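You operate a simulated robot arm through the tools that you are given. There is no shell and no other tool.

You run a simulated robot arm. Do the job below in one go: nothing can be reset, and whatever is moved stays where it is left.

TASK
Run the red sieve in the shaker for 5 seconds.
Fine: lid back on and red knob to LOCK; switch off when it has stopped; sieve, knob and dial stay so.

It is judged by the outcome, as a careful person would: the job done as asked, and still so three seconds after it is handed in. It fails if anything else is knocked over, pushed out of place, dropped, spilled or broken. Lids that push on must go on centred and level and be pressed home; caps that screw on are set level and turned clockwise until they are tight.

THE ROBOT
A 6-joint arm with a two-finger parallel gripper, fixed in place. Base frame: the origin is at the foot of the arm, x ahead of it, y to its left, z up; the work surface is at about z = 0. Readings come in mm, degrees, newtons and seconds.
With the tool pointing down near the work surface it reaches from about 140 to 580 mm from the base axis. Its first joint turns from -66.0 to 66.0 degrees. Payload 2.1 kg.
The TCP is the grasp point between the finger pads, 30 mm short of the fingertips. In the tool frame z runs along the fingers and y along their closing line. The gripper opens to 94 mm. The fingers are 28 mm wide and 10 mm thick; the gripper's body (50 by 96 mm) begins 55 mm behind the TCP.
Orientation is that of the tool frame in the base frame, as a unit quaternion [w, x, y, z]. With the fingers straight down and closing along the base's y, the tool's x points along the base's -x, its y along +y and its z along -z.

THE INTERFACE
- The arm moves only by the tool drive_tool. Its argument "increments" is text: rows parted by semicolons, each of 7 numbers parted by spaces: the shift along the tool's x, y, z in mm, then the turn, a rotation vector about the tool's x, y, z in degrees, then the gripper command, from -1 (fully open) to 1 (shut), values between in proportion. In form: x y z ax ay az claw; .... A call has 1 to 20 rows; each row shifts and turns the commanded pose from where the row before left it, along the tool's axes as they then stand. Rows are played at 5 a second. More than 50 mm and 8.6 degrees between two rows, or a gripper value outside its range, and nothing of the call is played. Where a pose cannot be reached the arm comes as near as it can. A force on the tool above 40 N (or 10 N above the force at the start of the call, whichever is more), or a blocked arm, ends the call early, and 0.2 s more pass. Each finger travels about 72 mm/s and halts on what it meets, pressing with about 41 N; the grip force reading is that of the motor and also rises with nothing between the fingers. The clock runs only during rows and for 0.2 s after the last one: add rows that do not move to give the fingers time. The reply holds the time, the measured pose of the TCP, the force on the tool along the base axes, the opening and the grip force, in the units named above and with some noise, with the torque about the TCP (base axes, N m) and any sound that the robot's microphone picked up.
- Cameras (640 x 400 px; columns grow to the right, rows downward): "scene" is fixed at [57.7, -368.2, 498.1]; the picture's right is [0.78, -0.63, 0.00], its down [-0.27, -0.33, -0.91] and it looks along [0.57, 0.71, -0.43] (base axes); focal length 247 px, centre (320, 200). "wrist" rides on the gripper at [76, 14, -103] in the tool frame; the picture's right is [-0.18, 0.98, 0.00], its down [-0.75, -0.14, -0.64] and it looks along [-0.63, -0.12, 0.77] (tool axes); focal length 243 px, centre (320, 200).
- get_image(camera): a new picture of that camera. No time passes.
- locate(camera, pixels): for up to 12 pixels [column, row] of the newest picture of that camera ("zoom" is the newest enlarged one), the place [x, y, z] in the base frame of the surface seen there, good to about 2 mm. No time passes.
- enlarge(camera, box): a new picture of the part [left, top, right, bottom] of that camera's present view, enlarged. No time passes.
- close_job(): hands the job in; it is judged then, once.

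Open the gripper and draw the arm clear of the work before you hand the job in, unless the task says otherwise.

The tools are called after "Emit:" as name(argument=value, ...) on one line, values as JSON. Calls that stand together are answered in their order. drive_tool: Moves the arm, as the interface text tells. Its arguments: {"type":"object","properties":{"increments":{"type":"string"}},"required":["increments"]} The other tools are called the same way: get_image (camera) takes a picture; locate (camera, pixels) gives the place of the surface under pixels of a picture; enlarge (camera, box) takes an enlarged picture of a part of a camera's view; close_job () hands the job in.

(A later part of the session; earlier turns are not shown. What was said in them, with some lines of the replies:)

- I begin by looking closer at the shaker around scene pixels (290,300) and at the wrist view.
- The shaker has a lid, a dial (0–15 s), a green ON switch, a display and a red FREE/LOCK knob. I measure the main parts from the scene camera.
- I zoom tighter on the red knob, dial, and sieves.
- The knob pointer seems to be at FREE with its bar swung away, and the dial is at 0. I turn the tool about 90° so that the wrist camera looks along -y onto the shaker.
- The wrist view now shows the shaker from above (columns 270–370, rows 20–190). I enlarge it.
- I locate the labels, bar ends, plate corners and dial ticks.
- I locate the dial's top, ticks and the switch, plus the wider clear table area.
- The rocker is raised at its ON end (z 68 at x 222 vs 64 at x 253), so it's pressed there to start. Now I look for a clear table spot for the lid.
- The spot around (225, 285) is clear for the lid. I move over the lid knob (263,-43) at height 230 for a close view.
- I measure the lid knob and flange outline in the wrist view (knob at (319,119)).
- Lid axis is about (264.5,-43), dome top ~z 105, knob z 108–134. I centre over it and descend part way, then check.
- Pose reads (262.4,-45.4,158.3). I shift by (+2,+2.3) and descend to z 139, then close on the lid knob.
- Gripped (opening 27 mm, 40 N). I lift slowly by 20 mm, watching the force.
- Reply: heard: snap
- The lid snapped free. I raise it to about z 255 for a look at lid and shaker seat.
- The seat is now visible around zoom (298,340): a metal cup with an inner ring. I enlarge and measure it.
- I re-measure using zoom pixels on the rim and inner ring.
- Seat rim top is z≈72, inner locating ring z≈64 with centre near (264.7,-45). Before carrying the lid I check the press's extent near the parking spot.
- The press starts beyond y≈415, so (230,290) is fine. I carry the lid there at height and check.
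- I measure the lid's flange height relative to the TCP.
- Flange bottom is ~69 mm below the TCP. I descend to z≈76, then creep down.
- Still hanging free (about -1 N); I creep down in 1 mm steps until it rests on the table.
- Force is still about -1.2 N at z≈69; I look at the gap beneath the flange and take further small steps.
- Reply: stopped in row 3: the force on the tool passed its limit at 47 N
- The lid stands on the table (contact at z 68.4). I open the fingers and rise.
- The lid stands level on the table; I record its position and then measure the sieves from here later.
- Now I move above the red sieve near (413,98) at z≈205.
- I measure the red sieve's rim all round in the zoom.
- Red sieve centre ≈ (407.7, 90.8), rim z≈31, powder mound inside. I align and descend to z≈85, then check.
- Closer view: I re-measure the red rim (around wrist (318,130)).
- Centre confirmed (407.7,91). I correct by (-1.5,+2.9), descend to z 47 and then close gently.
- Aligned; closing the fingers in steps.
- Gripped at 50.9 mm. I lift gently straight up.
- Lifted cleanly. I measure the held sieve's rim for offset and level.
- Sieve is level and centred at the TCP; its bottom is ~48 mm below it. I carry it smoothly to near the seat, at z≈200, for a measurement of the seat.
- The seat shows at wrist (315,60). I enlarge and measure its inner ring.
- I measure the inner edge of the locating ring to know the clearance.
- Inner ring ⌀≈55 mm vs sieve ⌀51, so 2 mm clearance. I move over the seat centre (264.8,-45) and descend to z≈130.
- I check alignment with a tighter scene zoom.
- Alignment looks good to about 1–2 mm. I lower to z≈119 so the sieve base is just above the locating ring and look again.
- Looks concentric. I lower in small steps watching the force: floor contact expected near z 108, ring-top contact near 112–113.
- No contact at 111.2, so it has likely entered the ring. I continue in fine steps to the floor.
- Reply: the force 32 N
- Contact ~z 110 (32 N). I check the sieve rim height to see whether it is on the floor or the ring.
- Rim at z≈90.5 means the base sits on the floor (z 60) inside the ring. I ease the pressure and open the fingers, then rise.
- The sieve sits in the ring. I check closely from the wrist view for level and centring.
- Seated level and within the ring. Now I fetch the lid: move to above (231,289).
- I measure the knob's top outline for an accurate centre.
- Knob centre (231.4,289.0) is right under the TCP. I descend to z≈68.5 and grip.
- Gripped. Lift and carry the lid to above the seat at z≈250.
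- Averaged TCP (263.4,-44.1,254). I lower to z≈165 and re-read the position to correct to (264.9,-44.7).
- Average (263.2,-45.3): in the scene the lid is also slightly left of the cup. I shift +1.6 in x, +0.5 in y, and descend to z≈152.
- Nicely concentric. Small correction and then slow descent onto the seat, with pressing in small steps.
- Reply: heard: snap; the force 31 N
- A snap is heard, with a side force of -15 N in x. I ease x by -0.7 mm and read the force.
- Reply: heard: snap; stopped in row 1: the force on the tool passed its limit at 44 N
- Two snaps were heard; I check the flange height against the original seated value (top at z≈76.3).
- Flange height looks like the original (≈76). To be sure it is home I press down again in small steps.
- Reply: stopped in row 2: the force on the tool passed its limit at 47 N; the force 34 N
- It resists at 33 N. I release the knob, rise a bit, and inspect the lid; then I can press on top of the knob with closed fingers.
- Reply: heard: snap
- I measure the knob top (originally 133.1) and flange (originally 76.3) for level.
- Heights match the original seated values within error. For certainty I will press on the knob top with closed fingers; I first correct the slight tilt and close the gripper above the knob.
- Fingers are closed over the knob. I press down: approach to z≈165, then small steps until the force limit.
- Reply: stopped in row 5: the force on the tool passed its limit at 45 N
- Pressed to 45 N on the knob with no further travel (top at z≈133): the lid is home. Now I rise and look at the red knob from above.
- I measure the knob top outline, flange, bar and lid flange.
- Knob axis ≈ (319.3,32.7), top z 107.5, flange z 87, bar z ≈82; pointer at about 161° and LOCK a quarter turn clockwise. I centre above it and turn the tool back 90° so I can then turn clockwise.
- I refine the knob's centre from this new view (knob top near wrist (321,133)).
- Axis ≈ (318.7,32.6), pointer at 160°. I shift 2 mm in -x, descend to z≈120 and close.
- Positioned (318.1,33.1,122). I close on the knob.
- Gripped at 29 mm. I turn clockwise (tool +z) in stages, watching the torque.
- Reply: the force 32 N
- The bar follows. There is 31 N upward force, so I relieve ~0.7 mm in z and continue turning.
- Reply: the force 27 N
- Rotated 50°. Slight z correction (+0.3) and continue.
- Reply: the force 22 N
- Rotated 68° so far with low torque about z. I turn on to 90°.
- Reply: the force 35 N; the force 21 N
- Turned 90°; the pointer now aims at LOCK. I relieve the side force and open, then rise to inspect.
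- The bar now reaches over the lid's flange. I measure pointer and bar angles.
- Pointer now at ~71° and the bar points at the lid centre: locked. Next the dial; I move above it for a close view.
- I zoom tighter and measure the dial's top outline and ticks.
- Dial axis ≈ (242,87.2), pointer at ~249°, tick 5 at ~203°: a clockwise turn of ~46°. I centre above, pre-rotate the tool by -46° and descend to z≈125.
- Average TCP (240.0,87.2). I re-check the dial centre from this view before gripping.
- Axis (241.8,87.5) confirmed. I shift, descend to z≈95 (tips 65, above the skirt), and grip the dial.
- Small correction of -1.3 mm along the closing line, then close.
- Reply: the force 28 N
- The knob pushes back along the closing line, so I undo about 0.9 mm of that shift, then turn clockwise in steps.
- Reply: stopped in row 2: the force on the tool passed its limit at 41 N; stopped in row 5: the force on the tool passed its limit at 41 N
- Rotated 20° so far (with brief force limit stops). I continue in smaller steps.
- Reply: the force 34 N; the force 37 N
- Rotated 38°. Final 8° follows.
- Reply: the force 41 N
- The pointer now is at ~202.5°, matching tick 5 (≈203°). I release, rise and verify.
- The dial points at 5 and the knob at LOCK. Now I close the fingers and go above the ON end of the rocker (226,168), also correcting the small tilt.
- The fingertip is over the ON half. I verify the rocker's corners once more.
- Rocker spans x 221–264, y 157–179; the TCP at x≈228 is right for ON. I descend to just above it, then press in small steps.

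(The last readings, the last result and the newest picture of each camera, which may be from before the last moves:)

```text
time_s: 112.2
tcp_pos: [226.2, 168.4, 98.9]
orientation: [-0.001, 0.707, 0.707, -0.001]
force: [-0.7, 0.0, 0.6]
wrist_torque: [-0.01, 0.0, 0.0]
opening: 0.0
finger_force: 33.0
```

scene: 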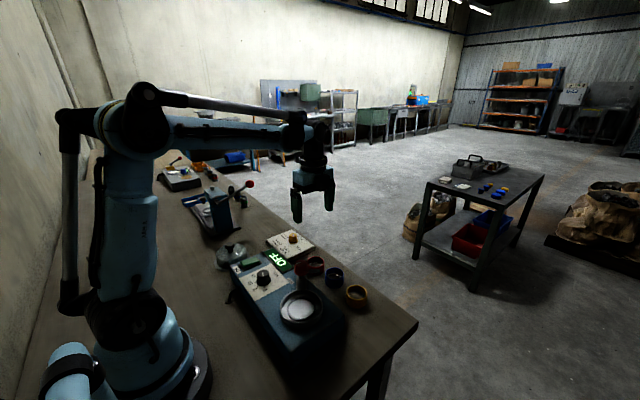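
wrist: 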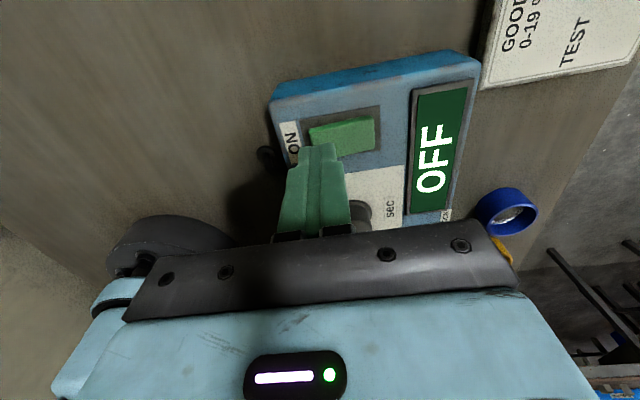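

No contact yet at 98.9; I keep pressing in small steps.

Emit:
drive_tool(increments="0 0 1 0 0 0 1; 0 0 1 0 0 0 1; 0 0 1 0 0 0 1; 0 0 0 0 0 0 1")

Emit:
enlarge(camera="scene", box=[215, 220, 305, 300])

```text
time_s: 113.2
tcp_pos: [224.9, 167.0, 95.5]
orientation: [0.001, 0.706, 0.708, 0.0]
force: [0.3, 0.0, 0.0]
wrist_torque: [0.01, -0.03, -0.01]
opening: 0.0
finger_force: 32.6
```

```text
5.00 times, centred on (260, 260) of scene
```

zoom: 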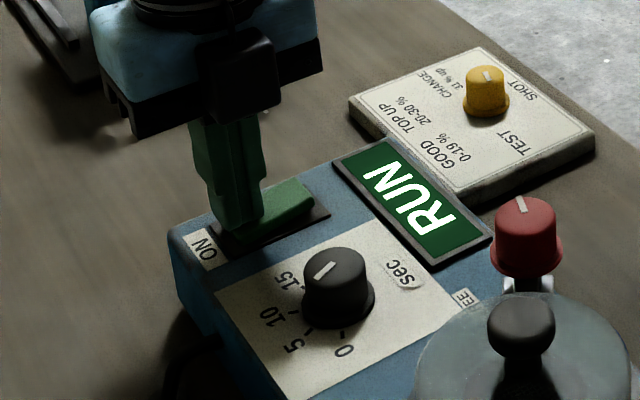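

The display shows RUN. I lift the fingers and move over the OFF end without touching, while it runs.

Emit:
drive_tool(increments="0 0 -10 0 0 0 1; 0 0 -6 0 0 0 1; 0 15 0 0 0 0 1; 0 14 0 0 0 0 1; 0 0 0 0 0 0 1; 0 0 0 0 0 0 1; 0 0 0 0 0 0 1; 0 0 0 0 0 0 1; 0 0 0 0 0 0 1; 0 0 0 0 0 0 1")

Emit:
enlarge(camera="scene", box=[215, 220, 345, 330])

```text
time_s: 115.4
tcp_pos: [254.5, 167.4, 110.8]
orientation: [0.0, 0.707, 0.707, 0.0]
force: [-0.3, -0.3, 0.3]
wrist_torque: [0.0, 0.02, -0.01]
opening: 0.1
finger_force: 33.0
```

```text
3.64 times, centred on (280, 275) of scene
```

zoom: 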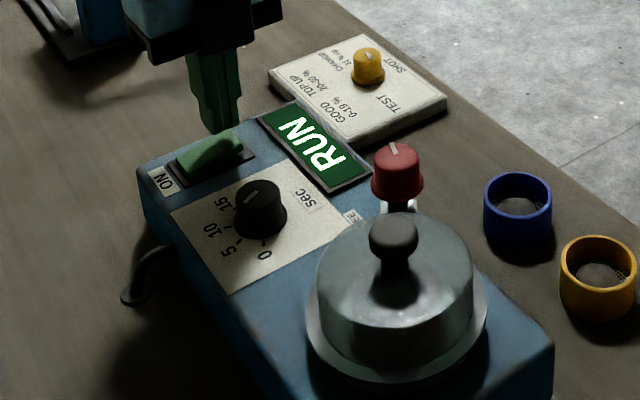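

Still RUN at 115.4 s; the lid and knob hold. I wait until it stops by itself.

Emit:
drive_tool(increments="0 0 0 0 0 0 1; 0 0 0 0 0 0 1; 0 0 0 0 0 0 1; 0 0 0 0 0 0 1; 0 0 0 0 0 0 1; 0 0 0 0 0 0 1; 0 0 0 0 0 0 1; 0 0 0 0 0 0 1; 0 0 0 0 0 0 1; 0 0 0 0 0 0 1")

Emit:
enlarge(camera="scene", box=[215, 220, 345, 330])

```text
time_s: 117.6
tcp_pos: [254.8, 167.4, 111.2]
orientation: [0.0, 0.707, 0.707, 0.0]
force: [0.1, -0.3, 0.2]
wrist_torque: [0.01, 0.0, -0.04]
opening: 0.1
finger_force: 33.0
```

```text
3.64 times, centred on (280, 275) of scene
```

zoom: 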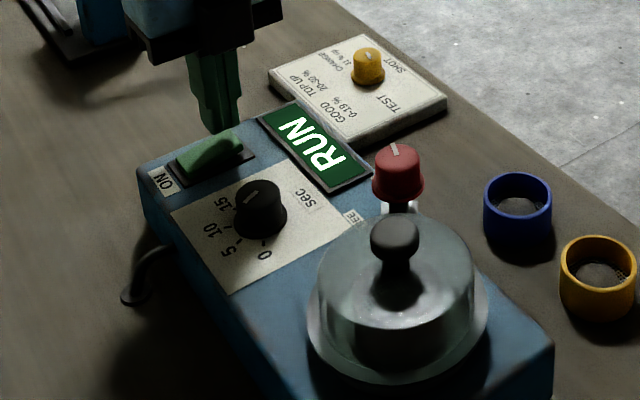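

Still running at 117.6 s (about 4.7 s in). I wait a little more.

Emit:
drive_tool(increments="0 0 0 0 0 0 1; 0 0 0 0 0 0 1; 0 0 0 0 0 0 1; 0 0 0 0 0 0 1")

Emit:
enlarge(camera="scene", box=[215, 220, 345, 330])

```text
time_s: 118.6
tcp_pos: [254.1, 168.6, 111.9]
orientation: [0.0, 0.707, 0.708, 0.0]
force: [-0.5, 0.2, -0.2]
wrist_torque: [-0.01, -0.01, 0.02]
opening: 0.0
finger_force: 32.9
```

```text
3.64 times, centred on (280, 275) of scene
```

zoom: 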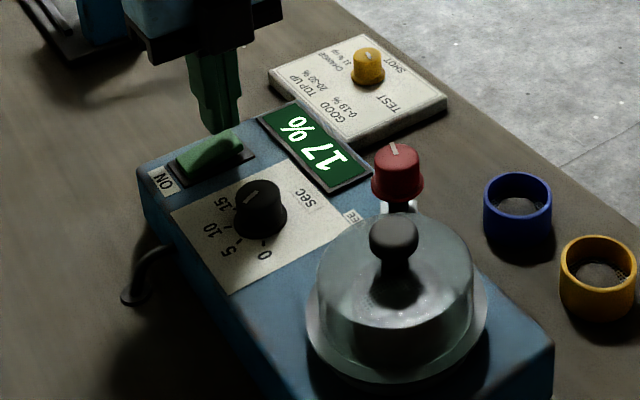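

It stopped by itself, showing 17 %. Now I switch off by pressing the raised far end of the rocker (x≈257).

Emit:
drive_tool(increments="0 2.5 8 0 0 0 1; 0 0 3 0 0 0 1; 0 0 1.5 0 0 0 1; 0 0 1 0 0 0 1; 0 0 1 0 0 0 1; 0 0 0 0 0 0 1")

Emit:
enlarge(camera="scene", box=[215, 220, 305, 300])

```text
time_s: 120.0
tcp_pos: [257.4, 168.8, 98.0]
orientation: [0.001, 0.706, 0.708, -0.001]
force: [0.3, 0.6, 1.2]
wrist_torque: [0.0, -0.03, 0.02]
opening: 0.1
finger_force: 32.9
```

```text
5.00 times, centred on (260, 260) of scene
```

zoom: 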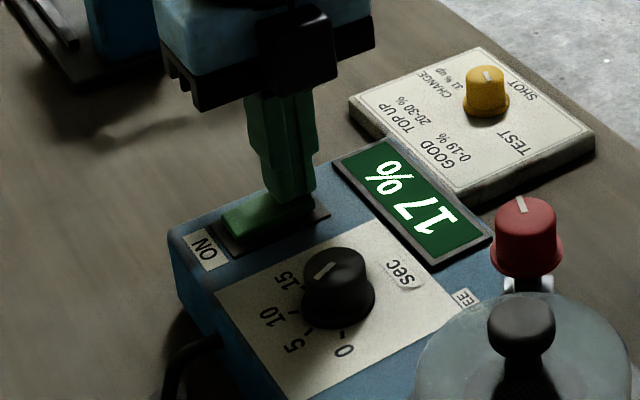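

Contact is just starting at z 98; I press a few mm further.

Emit:
drive_tool(increments="0 0 1 0 0 0 1; 0 0 1 0 0 0 1; 0 0 1 0 0 0 1; 0 0 0 0 0 0 1")

Emit:
enlarge(camera="scene", box=[215, 220, 305, 300])

```text
time_s: 120.8
tcp_pos: [257.6, 168.5, 94.9]
orientation: [0.001, 0.707, 0.707, -0.003]
force: [-1.5, -0.6, 15.0]
wrist_torque: [0.03, 0.16, 0.0]
opening: 0.1
finger_force: 33.3
stopped in row 4: the force on the tool passed its limit at 47 N (the readings are from after the stop); the commanded pose is now the measured one
```

```text
5.00 times, centred on (260, 260) of scene
```

zoom: 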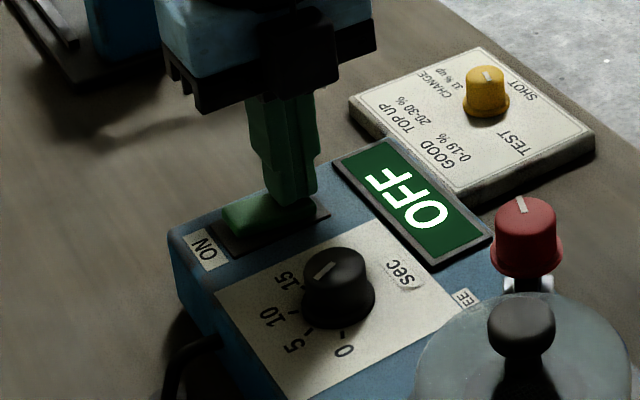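

The display reads OFF. I raise the arm, open the gripper and draw clear, then inspect everything.

Emit:
drive_tool(increments="0 0 -10 0 0 0 1; 0 0 -40 0 0 0 1; 0 0 -50 0 0 0 0; 0 0 -50 0 0 0 -1; 0 0 -40 0 0 0 -1; 0 0 -30 0 0 0 -1; 0 0 0 0 0 0 -1; 0 0 0 0 0 0 -1; 0 0 0 0 0 0 -1")

Emit:
get_image(camera="scene")

Emit:
enlarge(camera="scene", box=[225, 230, 345, 330])

Emit:
get_image(camera="wrist")

Emit:
enlarge(camera="wrist", box=[260, 60, 400, 200])

```text
time_s: 122.8
tcp_pos: [255.9, 170.1, 315.6]
orientation: [0.002, 0.707, 0.707, -0.002]
force: [1.1, 0.0, 0.3]
wrist_torque: [-0.01, -0.03, -0.01]
opening: 93.8
finger_force: 0.0
```

```text
taken
```

scene: 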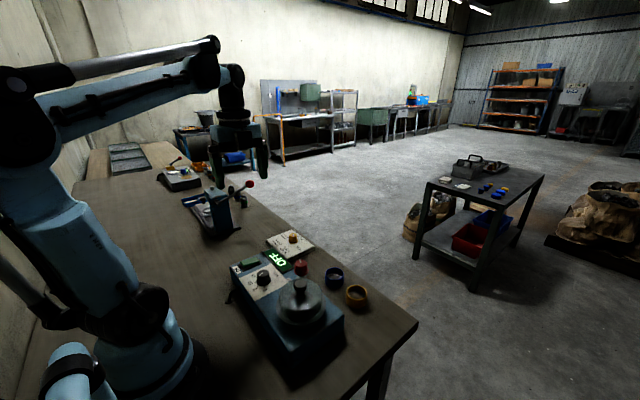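

```text
4.00 times, centred on (285, 280) of scene
```

zoom: 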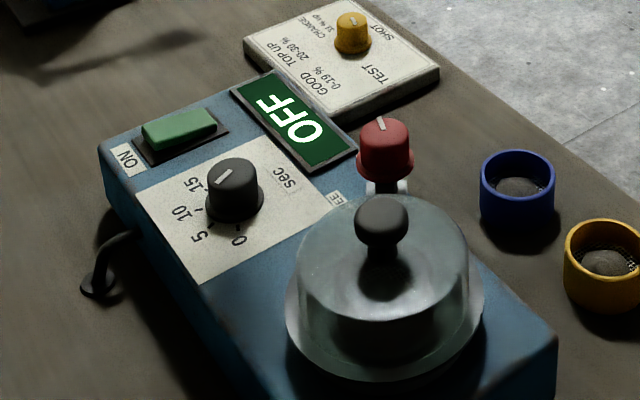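

```text
taken
```

wrist: 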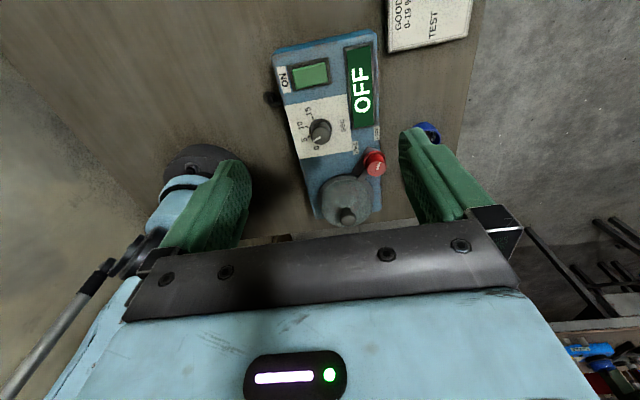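

```text
2.86 times, centred on (330, 130) of wrist
```

zoom: 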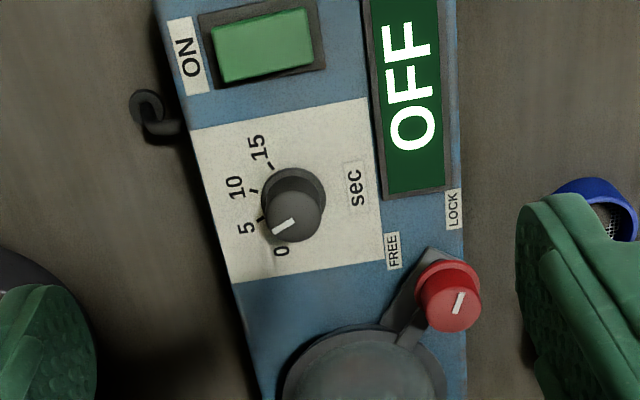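

Final check: the display reads OFF, the dial points at 5, the red knob is at LOCK with its bar over the level lid, and the red sieve is inside. The other sieves are undisturbed, and the gripper is open and clear, so I hand the job in.

Emit:
close_job()

```text
The job is handed in.
```

The red sieve ran in the shaker for about 5 seconds, and I've handed the job in. The shaker stopped on its own and showed **17 %**, which the card beside it lists as GOOD (0–19 %). I then switched it off.

How it was left:
- **Sieve and lid:** the red sieve is in the shaker. The lid is back on, level and pressed home.
- **Knob, dial and switch:** the red knob is at LOCK, the dial is at 5 and the display reads OFF.
- **Everything else:** the blue and yellow sieves and the yellow SHOT knob were not touched. The gripper is open and clear of the work.

While seating the lid I heard it snap more than once. I released it and pressed on its knob with 45 N; it moved no further. Its height matches where it sat at the start, and it held through the run.
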